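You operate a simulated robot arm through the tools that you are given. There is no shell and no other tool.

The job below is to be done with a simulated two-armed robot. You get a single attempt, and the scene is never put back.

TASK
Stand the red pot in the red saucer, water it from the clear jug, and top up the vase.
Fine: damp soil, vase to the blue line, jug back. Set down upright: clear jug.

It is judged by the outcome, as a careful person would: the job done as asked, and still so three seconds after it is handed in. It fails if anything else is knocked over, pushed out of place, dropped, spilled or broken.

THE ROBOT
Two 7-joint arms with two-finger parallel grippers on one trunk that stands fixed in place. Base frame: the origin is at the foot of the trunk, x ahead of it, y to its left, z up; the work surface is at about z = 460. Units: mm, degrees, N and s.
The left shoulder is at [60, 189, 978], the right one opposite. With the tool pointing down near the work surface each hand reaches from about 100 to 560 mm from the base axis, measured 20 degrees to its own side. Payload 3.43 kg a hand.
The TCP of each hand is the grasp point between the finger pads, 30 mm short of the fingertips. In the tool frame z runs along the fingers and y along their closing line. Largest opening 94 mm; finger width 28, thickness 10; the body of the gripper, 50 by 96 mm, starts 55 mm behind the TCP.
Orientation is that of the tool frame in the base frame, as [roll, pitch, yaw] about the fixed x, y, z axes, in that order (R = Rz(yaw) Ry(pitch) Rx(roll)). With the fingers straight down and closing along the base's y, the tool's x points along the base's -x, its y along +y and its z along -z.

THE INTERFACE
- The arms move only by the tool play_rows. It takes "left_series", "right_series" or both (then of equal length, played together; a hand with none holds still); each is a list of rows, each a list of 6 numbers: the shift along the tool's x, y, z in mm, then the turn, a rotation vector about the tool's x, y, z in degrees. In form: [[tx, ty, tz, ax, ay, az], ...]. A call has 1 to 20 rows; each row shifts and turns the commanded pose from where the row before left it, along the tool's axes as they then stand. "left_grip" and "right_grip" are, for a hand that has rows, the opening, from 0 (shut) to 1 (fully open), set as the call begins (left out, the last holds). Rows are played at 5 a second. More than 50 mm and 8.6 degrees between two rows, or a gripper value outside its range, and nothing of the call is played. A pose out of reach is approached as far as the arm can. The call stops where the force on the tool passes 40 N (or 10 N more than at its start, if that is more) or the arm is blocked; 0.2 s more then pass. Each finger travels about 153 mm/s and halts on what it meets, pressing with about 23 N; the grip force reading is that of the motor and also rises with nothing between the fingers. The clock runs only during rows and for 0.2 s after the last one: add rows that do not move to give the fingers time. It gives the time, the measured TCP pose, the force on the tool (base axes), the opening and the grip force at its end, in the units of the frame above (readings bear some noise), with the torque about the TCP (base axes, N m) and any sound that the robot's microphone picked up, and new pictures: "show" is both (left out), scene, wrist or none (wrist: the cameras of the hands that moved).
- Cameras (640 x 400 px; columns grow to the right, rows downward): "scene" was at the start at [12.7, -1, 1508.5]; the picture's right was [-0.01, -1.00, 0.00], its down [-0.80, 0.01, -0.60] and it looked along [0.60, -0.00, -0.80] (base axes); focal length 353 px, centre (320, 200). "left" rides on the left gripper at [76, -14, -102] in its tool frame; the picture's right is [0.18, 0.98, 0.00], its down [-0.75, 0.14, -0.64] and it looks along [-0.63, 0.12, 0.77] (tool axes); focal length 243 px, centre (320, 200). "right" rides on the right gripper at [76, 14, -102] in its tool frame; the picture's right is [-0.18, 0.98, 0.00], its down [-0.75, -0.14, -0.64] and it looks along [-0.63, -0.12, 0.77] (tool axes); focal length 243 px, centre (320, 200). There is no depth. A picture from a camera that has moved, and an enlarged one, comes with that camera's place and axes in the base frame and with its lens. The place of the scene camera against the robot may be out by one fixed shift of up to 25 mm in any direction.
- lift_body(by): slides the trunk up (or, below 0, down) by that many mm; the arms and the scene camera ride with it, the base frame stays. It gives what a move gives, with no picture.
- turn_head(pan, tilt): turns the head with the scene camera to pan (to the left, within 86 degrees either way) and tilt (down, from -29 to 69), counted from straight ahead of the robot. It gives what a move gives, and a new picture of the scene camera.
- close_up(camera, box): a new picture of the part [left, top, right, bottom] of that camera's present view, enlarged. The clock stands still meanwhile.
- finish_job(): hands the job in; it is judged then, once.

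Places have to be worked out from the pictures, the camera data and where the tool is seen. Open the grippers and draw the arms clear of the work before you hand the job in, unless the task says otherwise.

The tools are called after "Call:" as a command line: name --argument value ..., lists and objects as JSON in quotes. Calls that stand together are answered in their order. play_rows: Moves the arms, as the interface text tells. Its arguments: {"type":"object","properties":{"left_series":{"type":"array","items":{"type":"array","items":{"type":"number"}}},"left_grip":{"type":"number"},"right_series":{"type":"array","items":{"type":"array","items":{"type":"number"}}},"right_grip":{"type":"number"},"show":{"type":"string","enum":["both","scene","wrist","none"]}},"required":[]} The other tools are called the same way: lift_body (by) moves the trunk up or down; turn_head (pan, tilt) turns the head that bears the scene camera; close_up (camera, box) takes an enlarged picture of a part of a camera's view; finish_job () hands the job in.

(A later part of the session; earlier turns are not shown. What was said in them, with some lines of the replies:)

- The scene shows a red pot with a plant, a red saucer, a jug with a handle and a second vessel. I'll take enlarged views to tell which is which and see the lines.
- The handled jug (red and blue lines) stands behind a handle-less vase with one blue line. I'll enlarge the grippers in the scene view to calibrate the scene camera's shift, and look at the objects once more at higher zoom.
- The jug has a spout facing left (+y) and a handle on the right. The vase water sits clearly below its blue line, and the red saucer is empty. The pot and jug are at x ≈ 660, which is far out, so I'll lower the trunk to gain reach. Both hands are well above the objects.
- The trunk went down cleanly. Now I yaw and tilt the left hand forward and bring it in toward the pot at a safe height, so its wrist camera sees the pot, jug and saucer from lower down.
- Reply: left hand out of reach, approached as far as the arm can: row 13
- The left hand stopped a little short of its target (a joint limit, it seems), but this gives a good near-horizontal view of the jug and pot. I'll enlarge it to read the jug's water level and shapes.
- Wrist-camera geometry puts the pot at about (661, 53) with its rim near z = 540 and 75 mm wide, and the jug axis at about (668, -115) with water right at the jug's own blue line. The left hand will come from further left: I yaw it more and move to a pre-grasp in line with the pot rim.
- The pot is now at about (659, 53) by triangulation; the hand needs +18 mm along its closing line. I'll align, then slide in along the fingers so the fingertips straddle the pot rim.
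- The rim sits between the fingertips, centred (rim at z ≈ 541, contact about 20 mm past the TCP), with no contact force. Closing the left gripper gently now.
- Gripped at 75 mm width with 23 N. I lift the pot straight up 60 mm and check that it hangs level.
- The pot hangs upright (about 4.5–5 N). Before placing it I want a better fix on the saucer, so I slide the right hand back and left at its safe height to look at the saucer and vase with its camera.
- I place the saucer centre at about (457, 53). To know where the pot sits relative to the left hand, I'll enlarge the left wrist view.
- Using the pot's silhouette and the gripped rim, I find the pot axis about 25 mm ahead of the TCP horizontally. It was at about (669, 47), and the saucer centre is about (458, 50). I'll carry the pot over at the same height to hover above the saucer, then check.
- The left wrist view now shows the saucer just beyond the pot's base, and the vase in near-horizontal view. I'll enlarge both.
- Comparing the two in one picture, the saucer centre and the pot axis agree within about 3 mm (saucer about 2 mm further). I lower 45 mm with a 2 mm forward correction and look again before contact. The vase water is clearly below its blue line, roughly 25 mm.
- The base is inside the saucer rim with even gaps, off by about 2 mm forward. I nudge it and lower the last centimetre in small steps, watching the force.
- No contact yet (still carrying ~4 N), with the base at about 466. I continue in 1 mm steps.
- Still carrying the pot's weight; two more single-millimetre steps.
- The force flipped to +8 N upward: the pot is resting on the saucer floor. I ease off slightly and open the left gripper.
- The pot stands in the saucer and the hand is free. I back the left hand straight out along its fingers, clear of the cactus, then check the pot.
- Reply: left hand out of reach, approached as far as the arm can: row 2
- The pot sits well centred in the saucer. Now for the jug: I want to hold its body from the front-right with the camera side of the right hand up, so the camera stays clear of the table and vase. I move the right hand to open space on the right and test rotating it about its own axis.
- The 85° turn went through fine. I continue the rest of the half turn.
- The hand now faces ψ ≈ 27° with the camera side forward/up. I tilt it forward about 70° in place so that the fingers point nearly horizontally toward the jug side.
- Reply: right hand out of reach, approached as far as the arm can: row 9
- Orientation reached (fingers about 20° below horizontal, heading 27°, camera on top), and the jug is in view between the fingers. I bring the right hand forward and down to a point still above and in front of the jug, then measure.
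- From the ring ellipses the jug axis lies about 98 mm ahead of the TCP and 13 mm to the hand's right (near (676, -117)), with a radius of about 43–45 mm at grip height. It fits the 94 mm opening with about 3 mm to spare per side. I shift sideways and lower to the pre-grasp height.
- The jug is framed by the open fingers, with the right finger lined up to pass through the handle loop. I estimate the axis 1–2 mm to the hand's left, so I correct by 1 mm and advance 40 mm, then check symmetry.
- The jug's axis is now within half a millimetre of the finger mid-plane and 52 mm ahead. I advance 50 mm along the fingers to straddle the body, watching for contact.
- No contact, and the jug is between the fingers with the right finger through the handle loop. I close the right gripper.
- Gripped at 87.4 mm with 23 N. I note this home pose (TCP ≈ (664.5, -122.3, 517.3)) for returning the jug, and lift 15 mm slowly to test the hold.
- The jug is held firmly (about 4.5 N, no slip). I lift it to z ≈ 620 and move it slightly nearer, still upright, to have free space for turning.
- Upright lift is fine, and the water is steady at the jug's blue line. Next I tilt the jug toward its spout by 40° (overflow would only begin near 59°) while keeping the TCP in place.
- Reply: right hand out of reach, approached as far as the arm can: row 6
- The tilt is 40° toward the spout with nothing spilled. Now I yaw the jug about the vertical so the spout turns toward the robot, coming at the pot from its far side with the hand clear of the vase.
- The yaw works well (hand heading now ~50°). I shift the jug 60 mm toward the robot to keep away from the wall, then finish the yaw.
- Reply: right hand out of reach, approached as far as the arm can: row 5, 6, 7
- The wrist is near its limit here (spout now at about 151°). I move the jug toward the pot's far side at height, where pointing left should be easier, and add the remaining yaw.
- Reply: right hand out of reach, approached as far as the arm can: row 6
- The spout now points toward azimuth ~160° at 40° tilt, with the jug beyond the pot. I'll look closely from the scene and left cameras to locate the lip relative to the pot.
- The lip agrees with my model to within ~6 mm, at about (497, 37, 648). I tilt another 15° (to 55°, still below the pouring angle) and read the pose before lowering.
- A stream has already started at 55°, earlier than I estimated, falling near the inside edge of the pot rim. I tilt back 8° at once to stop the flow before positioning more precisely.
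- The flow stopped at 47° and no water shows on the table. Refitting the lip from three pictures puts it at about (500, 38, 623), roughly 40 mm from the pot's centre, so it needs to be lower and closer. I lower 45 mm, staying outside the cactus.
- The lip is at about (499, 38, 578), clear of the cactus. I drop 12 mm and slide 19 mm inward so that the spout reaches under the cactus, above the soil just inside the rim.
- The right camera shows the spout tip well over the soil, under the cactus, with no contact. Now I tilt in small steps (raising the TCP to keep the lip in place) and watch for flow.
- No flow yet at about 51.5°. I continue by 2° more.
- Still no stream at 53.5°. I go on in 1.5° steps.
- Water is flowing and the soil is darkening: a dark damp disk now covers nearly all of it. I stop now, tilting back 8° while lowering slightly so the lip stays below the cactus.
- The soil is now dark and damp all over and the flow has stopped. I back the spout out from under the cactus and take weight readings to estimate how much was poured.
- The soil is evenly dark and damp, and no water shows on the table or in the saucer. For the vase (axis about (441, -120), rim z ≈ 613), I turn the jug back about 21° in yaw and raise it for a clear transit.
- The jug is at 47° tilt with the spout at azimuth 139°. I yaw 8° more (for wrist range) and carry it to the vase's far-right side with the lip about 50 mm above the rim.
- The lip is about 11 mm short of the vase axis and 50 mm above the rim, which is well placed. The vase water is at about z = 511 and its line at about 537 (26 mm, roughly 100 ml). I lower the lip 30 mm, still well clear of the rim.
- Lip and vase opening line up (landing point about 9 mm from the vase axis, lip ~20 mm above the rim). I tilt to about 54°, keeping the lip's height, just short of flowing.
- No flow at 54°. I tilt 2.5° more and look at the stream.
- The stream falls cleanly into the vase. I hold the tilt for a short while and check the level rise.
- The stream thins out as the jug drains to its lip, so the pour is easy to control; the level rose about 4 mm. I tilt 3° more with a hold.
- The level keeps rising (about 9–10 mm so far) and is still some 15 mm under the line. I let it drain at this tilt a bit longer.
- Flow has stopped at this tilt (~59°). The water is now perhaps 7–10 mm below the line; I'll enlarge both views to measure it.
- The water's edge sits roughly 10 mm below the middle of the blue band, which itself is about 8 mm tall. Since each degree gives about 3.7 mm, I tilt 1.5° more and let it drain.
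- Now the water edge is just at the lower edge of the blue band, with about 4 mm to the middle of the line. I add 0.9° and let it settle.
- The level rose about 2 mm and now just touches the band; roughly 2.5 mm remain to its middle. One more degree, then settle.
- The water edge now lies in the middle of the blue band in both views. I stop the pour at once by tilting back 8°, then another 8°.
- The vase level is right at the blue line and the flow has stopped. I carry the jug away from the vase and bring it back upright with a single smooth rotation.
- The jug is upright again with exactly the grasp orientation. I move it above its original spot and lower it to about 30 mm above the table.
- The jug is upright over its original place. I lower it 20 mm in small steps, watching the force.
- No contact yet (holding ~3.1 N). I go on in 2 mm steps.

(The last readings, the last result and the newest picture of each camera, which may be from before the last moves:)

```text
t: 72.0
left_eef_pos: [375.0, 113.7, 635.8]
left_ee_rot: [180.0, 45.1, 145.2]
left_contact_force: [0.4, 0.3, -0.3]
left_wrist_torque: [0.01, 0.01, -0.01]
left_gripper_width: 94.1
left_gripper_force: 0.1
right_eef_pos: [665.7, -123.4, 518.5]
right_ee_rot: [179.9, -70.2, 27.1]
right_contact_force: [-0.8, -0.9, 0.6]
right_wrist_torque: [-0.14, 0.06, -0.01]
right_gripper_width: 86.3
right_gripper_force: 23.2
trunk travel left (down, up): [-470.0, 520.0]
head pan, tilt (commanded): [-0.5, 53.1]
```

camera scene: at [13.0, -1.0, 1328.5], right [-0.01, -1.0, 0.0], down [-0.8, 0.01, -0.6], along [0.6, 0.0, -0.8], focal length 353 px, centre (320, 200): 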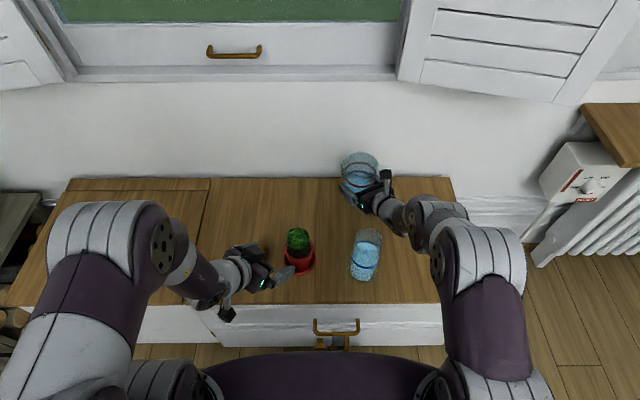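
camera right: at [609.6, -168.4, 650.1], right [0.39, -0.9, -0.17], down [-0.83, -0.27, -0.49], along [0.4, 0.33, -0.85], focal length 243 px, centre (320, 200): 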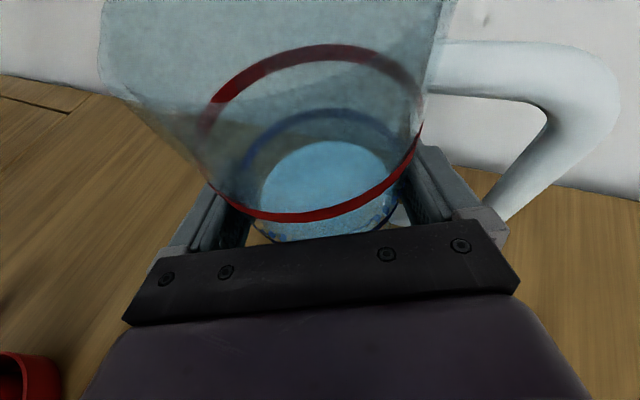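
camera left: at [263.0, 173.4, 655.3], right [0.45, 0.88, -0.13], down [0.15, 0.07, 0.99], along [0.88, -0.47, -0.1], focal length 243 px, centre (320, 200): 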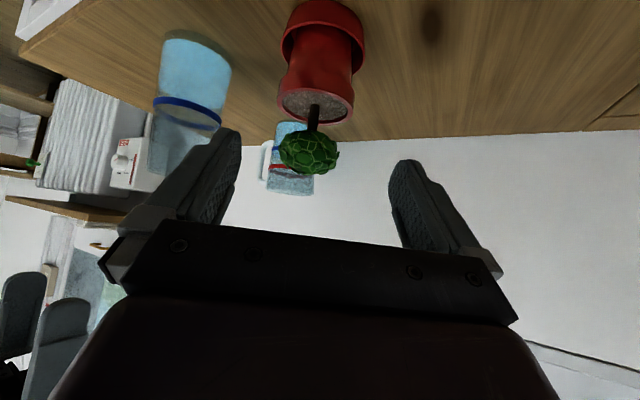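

Contact begins at TCP z ≈ 518 (force reversed). I press down a further 0.7 mm to seat the base.

Call:
play_rows --right_series '[[-0.66, 0, 0.24, 0, 0, 0], [0, 0, 0, 0, 0, 0]]' --show "both"

Call:
close_up --camera "scene" --box '[320, 140, 400, 240]'

```text
t: 72.6
left_eef_pos: [375.0, 113.7, 636.5]
left_ee_rot: [-179.9, 45.0, 145.2]
left_contact_force: [-0.4, 0.3, 0.3]
left_wrist_torque: [0.01, 0.0, -0.03]
left_gripper_width: 93.8
left_gripper_force: 0.0
right_eef_pos: [666.2, -122.5, 518.8]
right_ee_rot: [179.7, -70.2, 27.3]
right_contact_force: [-1.6, 0.5, 4.9]
right_wrist_torque: [-0.22, 0.1, 0.01]
right_gripper_width: 86.6
right_gripper_force: 22.9
trunk travel left (down, up): [-470.0, 520.0]
head pan, tilt (commanded): [-0.5, 53.1]
camera scene: at [11.9, -0.8, 1328.6], right [-0.01, -1.0, 0.0], down [-0.8, 0.01, -0.6], along [0.6, 0.0, -0.8], focal length 353 px, centre (320, 200)
camera right: at [609.4, -167.5, 625.2], right [0.39, -0.9, -0.17], down [-0.83, -0.27, -0.49], along [0.4, 0.33, -0.85], focal length 243 px, centre (320, 200)
```

scene: 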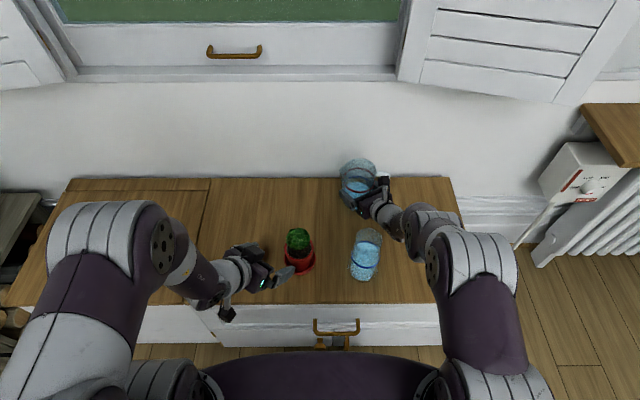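
right: 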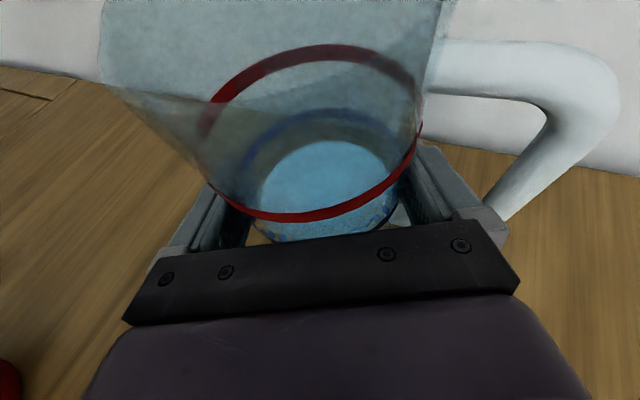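

```text
4.00 times, centred on (360, 190) of scene
camera zoom: at [11.9, -0.8, 1328.6], right [-0.01, -1.0, 0.0], down [-0.8, 0.01, -0.6], along [0.6, 0.0, -0.8], focal length 1411 px, centre (160, 240)
```

zoom: 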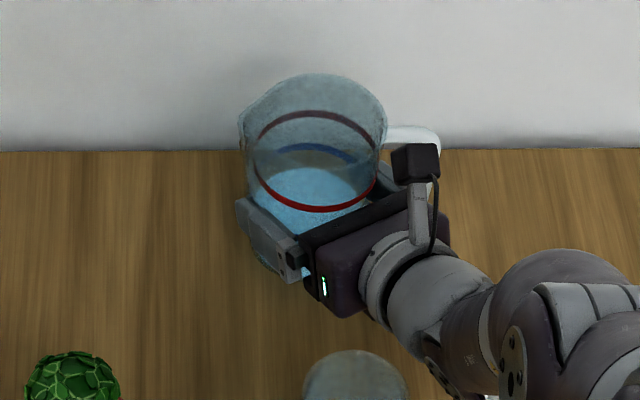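

The force acts about 45 mm off-axis on the handle side, so the jug has twisted a degree or two in the grip. I rotate the hand 1° the other way so the base comes down flat, checking the torque.

Call:
play_rows --right_series '[[-0.3, 0, 0.11, -0.2, -0.81, -0.55], [0, 0, 0, 0, 0, 0]]' --show "none"

Call:
play_rows --right_series '[[-0.7, 0, 0.26, -0.2, -0.81, -0.55], [0, 0, 0, 0, 0, 0]]' --show "none"

```text
t: 73.2
left_eef_pos: [373.8, 113.6, 636.8]
left_ee_rot: [180.0, 45.0, 145.2]
left_contact_force: [0.1, -0.2, -0.7]
left_wrist_torque: [0.02, 0.0, -0.01]
left_gripper_width: 94.0
left_gripper_force: 0.0
right_eef_pos: [665.6, -122.5, 518.2]
right_ee_rot: [178.0, -69.4, 28.8]
right_contact_force: [2.1, 2.5, 6.0]
right_wrist_torque: [0.25, -0.46, 0.15]
right_gripper_width: 86.4
right_gripper_force: 23.9
trunk travel left (down, up): [-470.0, 520.0]
head pan, tilt (commanded): [-0.5, 53.1]
```

```text
t: 73.8
left_eef_pos: [374.3, 113.4, 636.9]
left_ee_rot: [-180.0, 45.1, 145.2]
left_contact_force: [-0.3, 0.5, 0.4]
left_wrist_torque: [-0.01, 0.0, 0.01]
left_gripper_width: 94.2
left_gripper_force: 0.1
right_eef_pos: [665.1, -122.1, 517.5]
right_ee_rot: [176.4, -68.6, 30.1]
right_contact_force: [0.8, 3.3, 9.7]
right_wrist_torque: [0.72, -0.1, -0.05]
right_gripper_width: 86.7
right_gripper_force: 22.7
trunk travel left (down, up): [-470.0, 520.0]
head pan, tilt (commanded): [-0.5, 53.1]
```

I over-corrected slightly: the torque flipped sign after the first degree. I take back 1.5° and ease up 1 mm so that the base sits flat with little load.

Call:
play_rows --right_series '[[0.95, 0, -0.35, 0.3, 1.22, 0.83], [0, 0, 0, 0, 0, 0]]' --show "wrist"

```text
t: 74.4
left_eef_pos: [374.5, 113.4, 637.9]
left_ee_rot: [180.0, 45.0, 145.2]
left_contact_force: [0.1, -0.5, 0.5]
left_wrist_torque: [0.03, -0.03, -0.01]
left_gripper_width: 94.1
left_gripper_force: 0.0
right_eef_pos: [665.0, -123.8, 517.3]
right_ee_rot: [179.0, -69.7, 28.0]
right_contact_force: [-0.3, -3.7, 9.9]
right_wrist_torque: [-0.49, 0.28, 0.04]
right_gripper_width: 86.7
right_gripper_force: 22.7
trunk travel left (down, up): [-470.0, 520.0]
head pan, tilt (commanded): [-0.5, 53.1]
camera right: at [609.1, -167.2, 625.1], right [0.39, -0.91, -0.17], down [-0.83, -0.27, -0.49], along [0.4, 0.33, -0.86], focal length 243 px, centre (320, 200)
```

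right: 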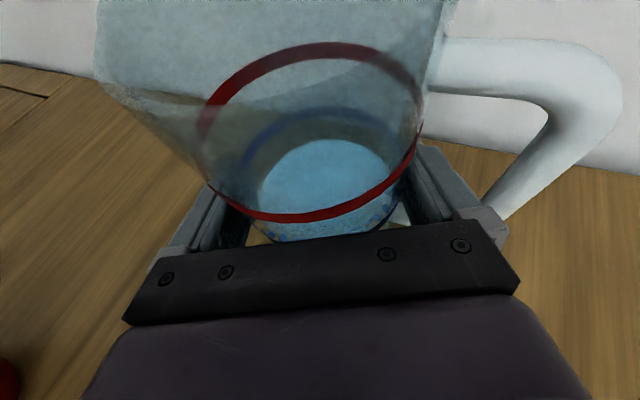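

The base seems flat on the table, with the hand only straining against it. I relax by 0.6° and 0.4 mm, then check.

Call:
play_rows --right_series '[[0.38, 0, -0.14, -0.12, -0.48, -0.33], [0, 0, 0, 0, 0, 0]]' --show "none"

```text
t: 75.0
left_eef_pos: [374.6, 113.1, 637.0]
left_ee_rot: [180.0, 45.0, 145.1]
left_contact_force: [-0.1, 1.2, 0.1]
left_wrist_torque: [-0.02, 0.04, -0.03]
left_gripper_width: 93.9
left_gripper_force: 0.0
right_eef_pos: [666.1, -122.9, 517.0]
right_ee_rot: [178.0, -69.2, 28.8]
right_contact_force: [2.6, -1.9, 4.5]
right_wrist_torque: [-0.17, 0.12, 0.06]
right_gripper_width: 86.3
right_gripper_force: 23.1
trunk travel left (down, up): [-470.0, 520.0]
head pan, tilt (commanded): [-0.5, 53.1]
```

The strain is low now (4.5 N, small torque). I release gently, opening just past the jug's width first, then fully.

Call:
play_rows --right_series '[[0, 0, 0, 0, 0, 0], [0, 0, 0, 0, 0, 0]]' --right_grip 0.95 --show "none"

Call:
play_rows --right_series '[[0, 0, 0, 0, 0, 0], [0, 0, 0, 0, 0, 0]]' --right_grip 1 --show "both"

Call:
close_up --camera "scene" --box '[320, 140, 400, 240]'

Call:
close_up --camera "right" --box '[140, 40, 460, 260]'

```text
t: 75.6
left_eef_pos: [374.5, 112.9, 636.3]
left_ee_rot: [-180.0, 45.1, 145.1]
left_contact_force: [0.0, -1.1, 0.1]
left_wrist_torque: [0.04, 0.0, -0.02]
left_gripper_width: 93.9
left_gripper_force: 0.1
right_eef_pos: [665.7, -122.1, 517.5]
right_ee_rot: [178.1, -69.2, 28.7]
right_contact_force: [-0.3, -0.8, 0.6]
right_wrist_torque: [-0.03, -0.02, -0.01]
right_gripper_width: 89.1
right_gripper_force: 0.0
trunk travel left (down, up): [-470.0, 520.0]
head pan, tilt (commanded): [-0.5, 53.1]
```

```text
t: 76.2
left_eef_pos: [375.1, 112.2, 637.1]
left_ee_rot: [-179.9, 45.0, 145.2]
left_contact_force: [0.5, 0.0, 1.0]
left_wrist_torque: [-0.01, 0.03, 0.0]
left_gripper_width: 93.9
left_gripper_force: 0.1
right_eef_pos: [665.8, -123.4, 517.4]
right_ee_rot: [178.1, -69.2, 28.8]
right_contact_force: [0.5, 0.2, 0.1]
right_wrist_torque: [-0.01, -0.03, 0.03]
right_gripper_width: 93.9
right_gripper_force: 0.1
trunk travel left (down, up): [-470.0, 520.0]
head pan, tilt (commanded): [-0.5, 53.1]
camera scene: at [12.6, -1.0, 1328.5], right [-0.01, -1.0, 0.0], down [-0.8, 0.01, -0.6], along [0.6, 0.0, -0.8], focal length 353 px, centre (320, 200)
camera right: at [610.4, -165.7, 625.6], right [0.39, -0.91, -0.16], down [-0.83, -0.27, -0.48], along [0.39, 0.32, -0.86], focal length 243 px, centre (320, 200)
```

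scene: 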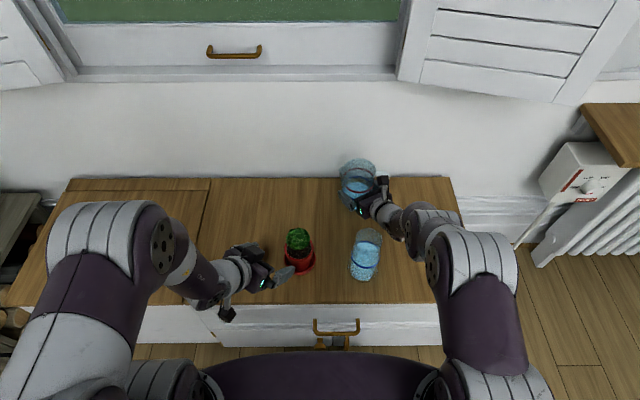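
right: 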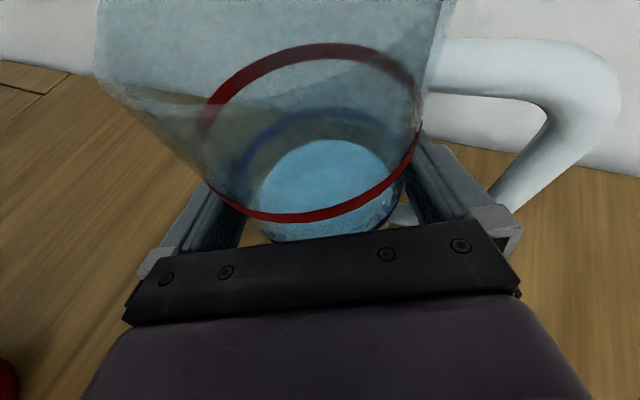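

```text
4.00 times, centred on (360, 190) of scene
camera zoom: at [12.6, -1.0, 1328.5], right [-0.01, -1.0, 0.0], down [-0.8, 0.01, -0.6], along [0.6, 0.0, -0.8], focal length 1411 px, centre (160, 240)
```

zoom: 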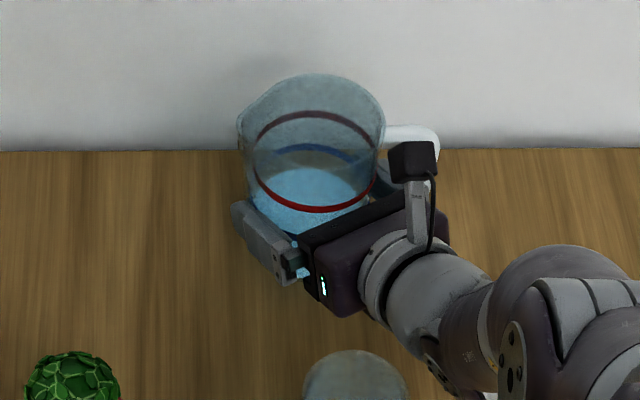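

```text
1.82 times, centred on (300, 150) of right
camera zoom: at [610.4, -165.7, 625.6], right [0.39, -0.91, -0.16], down [-0.83, -0.27, -0.48], along [0.39, 0.32, -0.86], focal length 441 px, centre (356, 291)
```

zoom: 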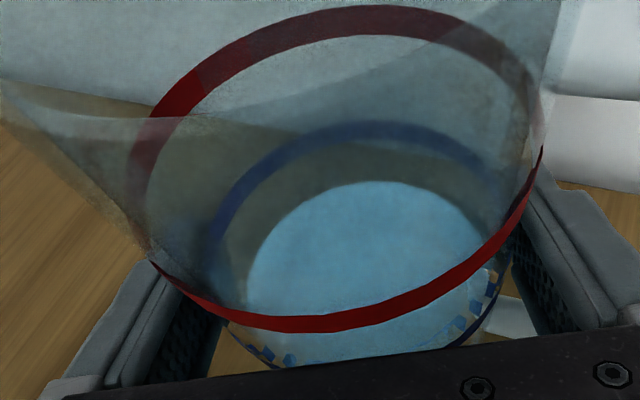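

The jug stands on its own with level water, and the forces are zero. I back the hand straight out along the fingers, slowly at first, watching for contact.

Call:
play_rows --right_series '[[0, 0, -6, 0, 0, 0], [0, 0, -6, 0, 0, 0], [0, 0, -8, 0, 0, 0], [0, 0, -10, 0, 0, 0]]' --right_grip 1 --show "wrist"

```text
t: 77.2
left_eef_pos: [375.8, 113.0, 636.7]
left_ee_rot: [180.0, 45.0, 145.1]
left_contact_force: [-0.3, 0.0, -0.1]
left_wrist_torque: [0.01, 0.02, -0.02]
left_gripper_width: 93.9
left_gripper_force: 0.0
right_eef_pos: [639.5, -136.2, 527.9]
right_ee_rot: [177.9, -69.2, 29.0]
right_contact_force: [0.0, 0.0, -0.4]
right_wrist_torque: [-0.02, 0.01, -0.02]
right_gripper_width: 94.2
right_gripper_force: 0.0
trunk travel left (down, up): [-470.0, 520.0]
head pan, tilt (commanded): [-0.5, 53.1]
camera right: at [585.1, -178.4, 636.2], right [0.39, -0.91, -0.16], down [-0.83, -0.27, -0.48], along [0.39, 0.32, -0.86], focal length 243 px, centre (320, 200)
```

right: 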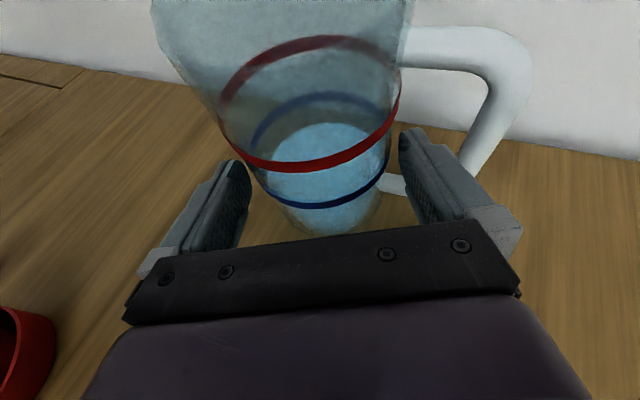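

No contact while withdrawing. I continue out another 85 mm until the fingers are fully clear.

Call:
play_rows --right_series '[[0, 0, -15, 0, 0, 0], [0, 0, -20, 0, 0, 0], [0, 0, -25, 0, 0, 0], [0, 0, -25, 0, 0, 0], [0, 0, 0, 0, 0, 0]]' --right_grip 1 --show "both"

Call:
close_up --camera "scene" --box '[260, 140, 420, 290]'

Call:
close_up --camera "right" --box '[200, 0, 440, 200]'

```text
t: 78.4
left_eef_pos: [375.1, 114.3, 636.1]
left_ee_rot: [179.9, 45.0, 145.3]
left_contact_force: [0.3, -0.5, -0.1]
left_wrist_torque: [0.0, -0.01, 0.0]
left_gripper_width: 93.6
left_gripper_force: 0.0
right_eef_pos: [570.2, -172.1, 557.4]
right_ee_rot: [178.0, -69.2, 29.0]
right_contact_force: [-0.2, 0.1, 0.1]
right_wrist_torque: [0.01, 0.0, -0.04]
right_gripper_width: 93.9
right_gripper_force: 0.0
trunk travel left (down, up): [-470.0, 520.0]
head pan, tilt (commanded): [-0.5, 53.1]
camera scene: at [12.8, -1.0, 1328.5], right [-0.01, -1.0, 0.0], down [-0.8, 0.01, -0.6], along [0.6, 0.0, -0.8], focal length 353 px, centre (320, 200)
camera right: at [514.8, -214.7, 666.7], right [0.39, -0.91, -0.16], down [-0.83, -0.27, -0.48], along [0.39, 0.32, -0.86], focal length 243 px, centre (320, 200)
```

scene: 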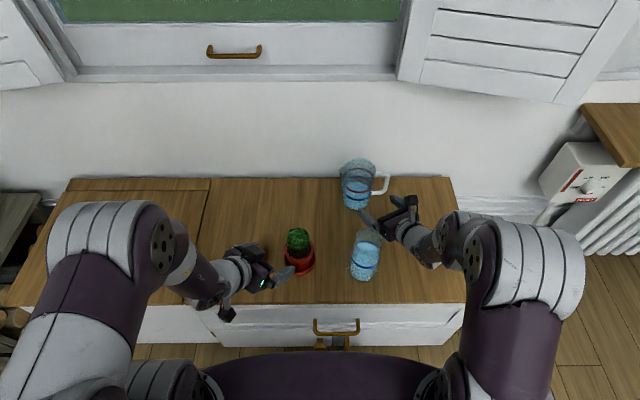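
right: 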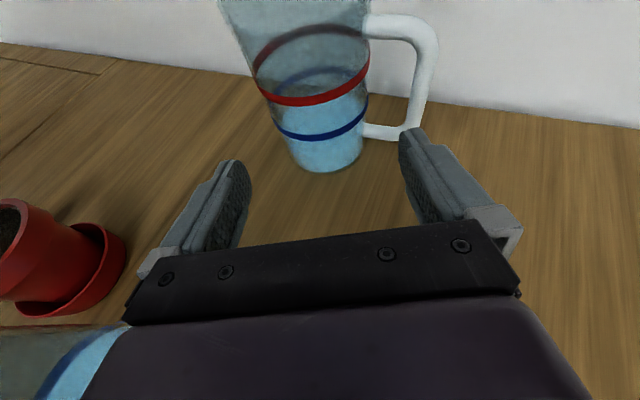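

```text
2.67 times, centred on (340, 215) of scene
camera zoom: at [12.8, -1.0, 1328.5], right [-0.01, -1.0, 0.0], down [-0.8, 0.01, -0.6], along [0.6, 0.0, -0.8], focal length 941 px, centre (267, 160)
```

zoom: 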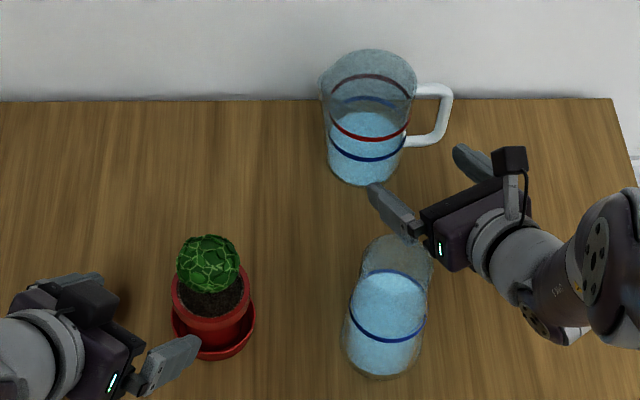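

```text
2.00 times, centred on (320, 100) of right
camera zoom: at [514.8, -214.7, 666.7], right [0.39, -0.91, -0.16], down [-0.83, -0.27, -0.48], along [0.39, 0.32, -0.86], focal length 485 px, centre (320, 400)
```

zoom: 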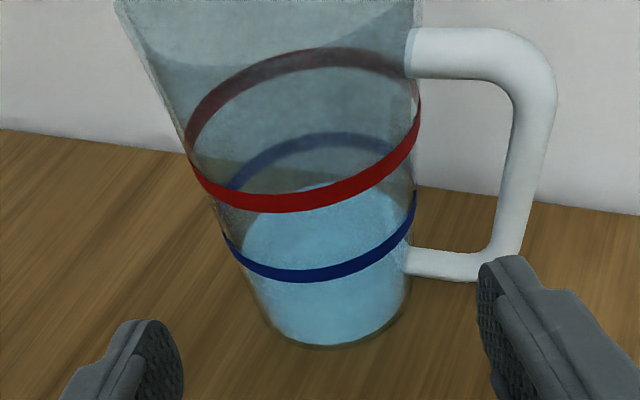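

Everything stands in place: the jug is upright at its original spot, the vase is filled, and the pot is in its saucer. I raise both hands straight up and draw them away from the work.

Call:
play_rows --right_series '[[23.4, 0.3, -8.9, 0, 0, 0], [23.4, 0.3, -8.9, 0, 0, 0], [23.4, 0.3, -8.9, 0, 0, 0], [23.4, 0.3, -8.9, 0, 0, 0], [23.4, 0.3, -8.9, 0, 0, 0], [23.4, 0.3, -8.9, 0, 0, 0], [0, 20, 0, 0, 0, 0], [0, 20, 0, 0, 0, 0], [0, 20, 0, 0, 0, 0], [0, 20, 0, 0, 0, 0]]' --left_series '[[-17.7, 0, -17.7, 0, 0, 0], [-17.7, 0, -17.7, 0, 0, 0], [-17.7, 0, -17.7, 0, 0, 0], [-17.7, 0, -17.7, 0, 0, 0], [0, 0, 0, 0, 0, 0], [0, 0, 0, 0, 0, 0], [12.1, 24.6, -12.1, 0, 0, 0], [12.1, 24.6, -12.1, 0, 0, 0], [0, 0, 0, 0, 0, 0], [0, 0, 0, 0, 0, 0]]' --right_grip 1 --left_grip 1 --show "both"

Call:
close_up --camera "scene" --box '[240, 130, 420, 290]'

Call:
close_up --camera "scene" --box '[336, 222, 392, 286]'

```text
t: 80.6
left_eef_pos: [374.9, 172.2, 737.5]
left_ee_rot: [-179.9, 45.0, 145.2]
left_contact_force: [0.0, -0.3, 0.3]
left_wrist_torque: [-0.01, -0.01, 0.01]
left_gripper_width: 93.9
left_gripper_force: 0.0
right_eef_pos: [605.4, -243.7, 709.9]
right_ee_rot: [178.0, -69.2, 28.8]
right_contact_force: [0.5, 0.0, 0.3]
right_wrist_torque: [-0.01, -0.01, -0.03]
right_gripper_width: 93.9
right_gripper_force: 0.0
trunk travel left (down, up): [-470.0, 520.0]
head pan, tilt (commanded): [-0.5, 53.1]
camera scene: at [12.7, -1.2, 1328.5], right [-0.01, -1.0, 0.0], down [-0.8, 0.01, -0.6], along [0.6, 0.0, -0.8], focal length 353 px, centre (320, 200)
camera right: at [550.9, -285.7, 818.3], right [0.39, -0.91, -0.16], down [-0.83, -0.27, -0.48], along [0.39, 0.32, -0.86], focal length 243 px, centre (320, 200)
camera left: at [262.3, 232.8, 756.0], right [0.45, 0.88, -0.13], down [0.15, 0.07, 0.99], along [0.88, -0.47, -0.1], focal length 243 px, centre (320, 200)
```

scene: 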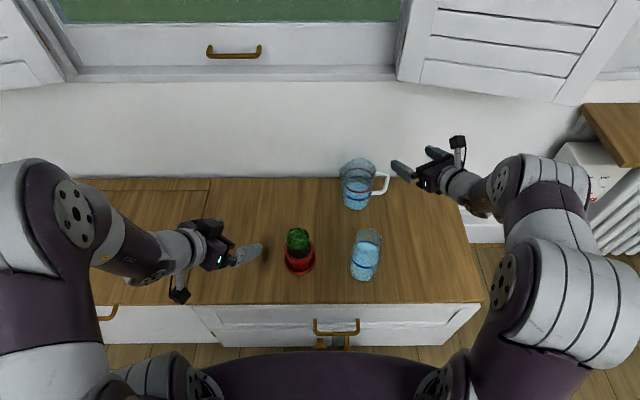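
right: 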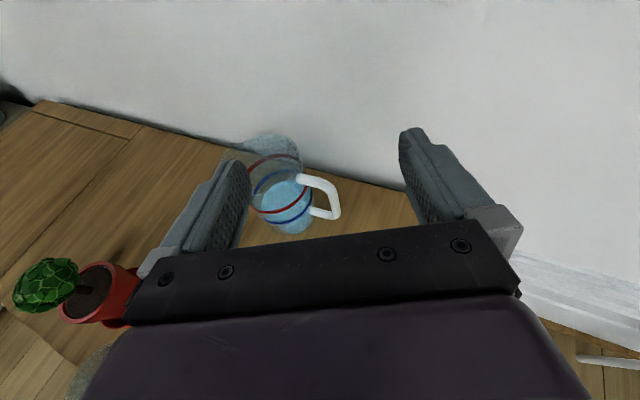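
left: 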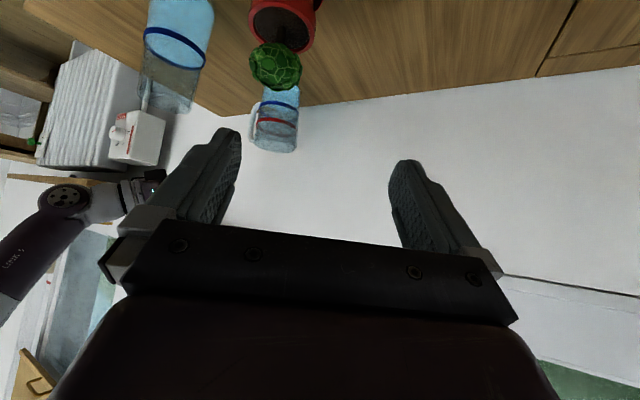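

```text
2.50 times, centred on (330, 210) of scene
camera zoom: at [12.7, -1.2, 1328.5], right [-0.01, -1.0, 0.0], down [-0.8, 0.01, -0.6], along [0.6, 0.0, -0.8], focal length 882 px, centre (295, 175)
```

zoom: 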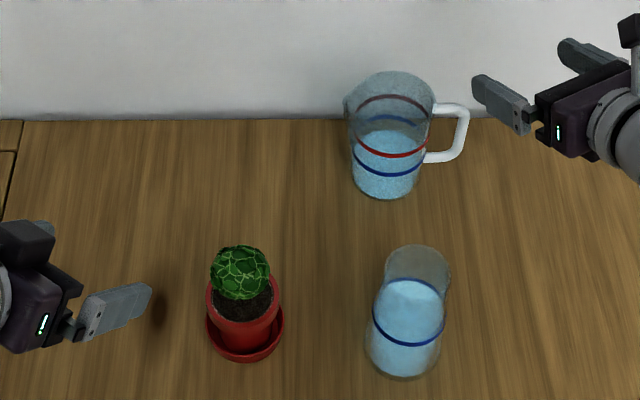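

```text
6.25 times, centred on (364, 254) of scene
camera zoom: at [12.7, -1.2, 1328.5], right [-0.01, -1.0, 0.0], down [-0.8, 0.01, -0.6], along [0.6, 0.0, -0.8], focal length 2205 px, centre (45, -138)
```

zoom: 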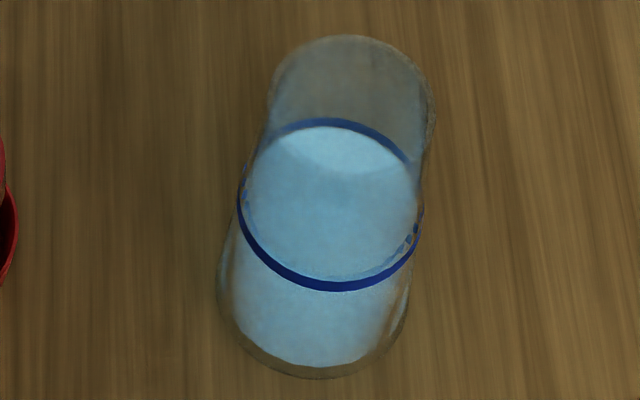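

The water surface meets the blue line all round, the soil is dark, the jug stands upright in its place, and nothing is spilled. I draw the right hand a bit further back and take a last look.

Call:
play_rows --right_series '[[0, 0, -20, 0, 0, 0], [0, 0, -20, 0, 0, 0], [0, 0, -20, 0, 0, 0], [0, 0, 0, 0, 0, 0]]' --right_grip 1 --show "scene"

Call:
close_up --camera "scene" --box '[270, 210, 342, 290]'

Call:
close_up --camera "scene" --box '[324, 150, 404, 220]'

Call:
close_up --camera "left" --box '[120, 0, 340, 170]'

```text
t: 81.6
left_eef_pos: [374.1, 172.6, 736.9]
left_ee_rot: [-179.9, 45.0, 145.3]
left_contact_force: [0.4, 0.1, -0.5]
left_wrist_torque: [-0.03, 0.01, 0.01]
left_gripper_width: 94.2
left_gripper_force: 0.0
right_eef_pos: [555.9, -267.7, 730.9]
right_ee_rot: [178.1, -69.2, 28.8]
right_contact_force: [0.4, -0.6, -0.1]
right_wrist_torque: [0.0, 0.02, -0.01]
right_gripper_width: 93.8
right_gripper_force: 0.1
trunk travel left (down, up): [-470.0, 520.0]
head pan, tilt (commanded): [-0.5, 53.1]
camera scene: at [12.9, -1.1, 1328.5], right [-0.01, -1.0, 0.0], down [-0.8, 0.01, -0.6], along [0.6, 0.0, -0.8], focal length 353 px, centre (320, 200)
```

scene: 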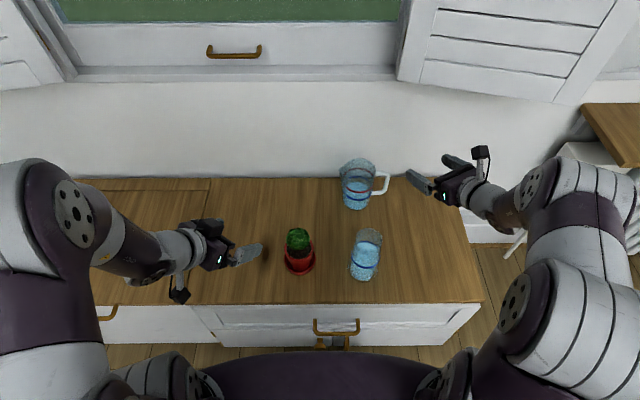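

```text
5.00 times, centred on (306, 250) of scene
camera zoom: at [12.9, -1.1, 1328.5], right [-0.01, -1.0, 0.0], down [-0.8, 0.01, -0.6], along [0.6, 0.0, -0.8], focal length 1764 px, centre (390, -50)
```

zoom: 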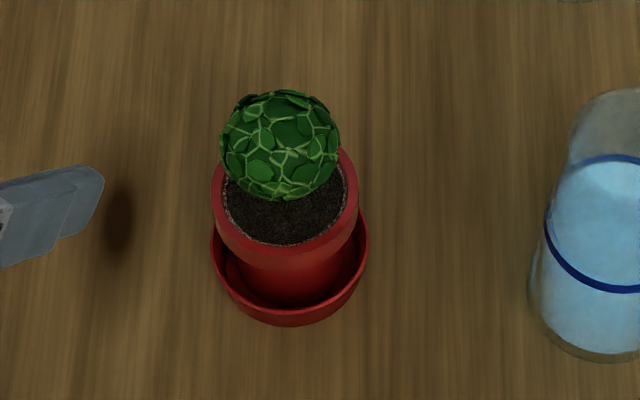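

```text
5.71 times, centred on (364, 185) of scene
camera zoom: at [12.9, -1.1, 1328.5], right [-0.01, -1.0, 0.0], down [-0.8, 0.01, -0.6], along [0.6, 0.0, -0.8], focal length 2016 px, centre (69, 286)
```

zoom: 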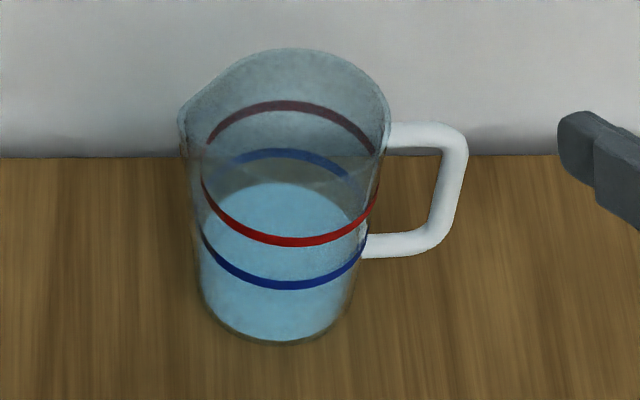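

```text
2.35 times, centred on (230, 85) of left
camera zoom: at [262.5, 232.8, 755.9], right [0.45, 0.88, -0.13], down [0.15, 0.07, 0.99], along [0.88, -0.47, -0.1], focal length 571 px, centre (532, 471)
```

zoom: 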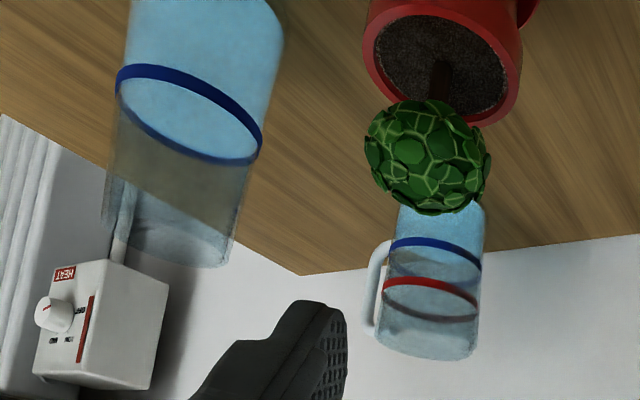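

The last views confirm it: the pot stands in its saucer with dark, damp soil. The vase water is at the blue line, the clear jug is upright in its original place, nothing is spilled, and both open hands are clear. I hand the job in.

Call:
finish_job

```text
The job is handed in.
```

The job is done and handed in. I don't have the judge's result, so this is what the last pictures and readings showed:

- **Pot:** it stands centred in the red saucer, and the soil is dark and damp except for a thin dry ring at the edge.
- **Vase:** the water is in the middle of the blue line, to within about 2 mm in two camera views.
- **Jug:** it is upright back in its original place, spout to the left, with some water left in it.
- **Surroundings:** I saw no water on the table or in the saucer, and nothing was knocked over. Both grippers are open and drawn clear.

Two moments were less clean than the rest:

- **Watering:** the jug started pouring earlier than I expected while I was still lining it up over the pot. The stream fell near the inside edge of the rim. I stopped it at once and found no puddle afterwards.
- **Setting the jug down:** it had turned slightly in the grip, so I levelled its base before letting go.
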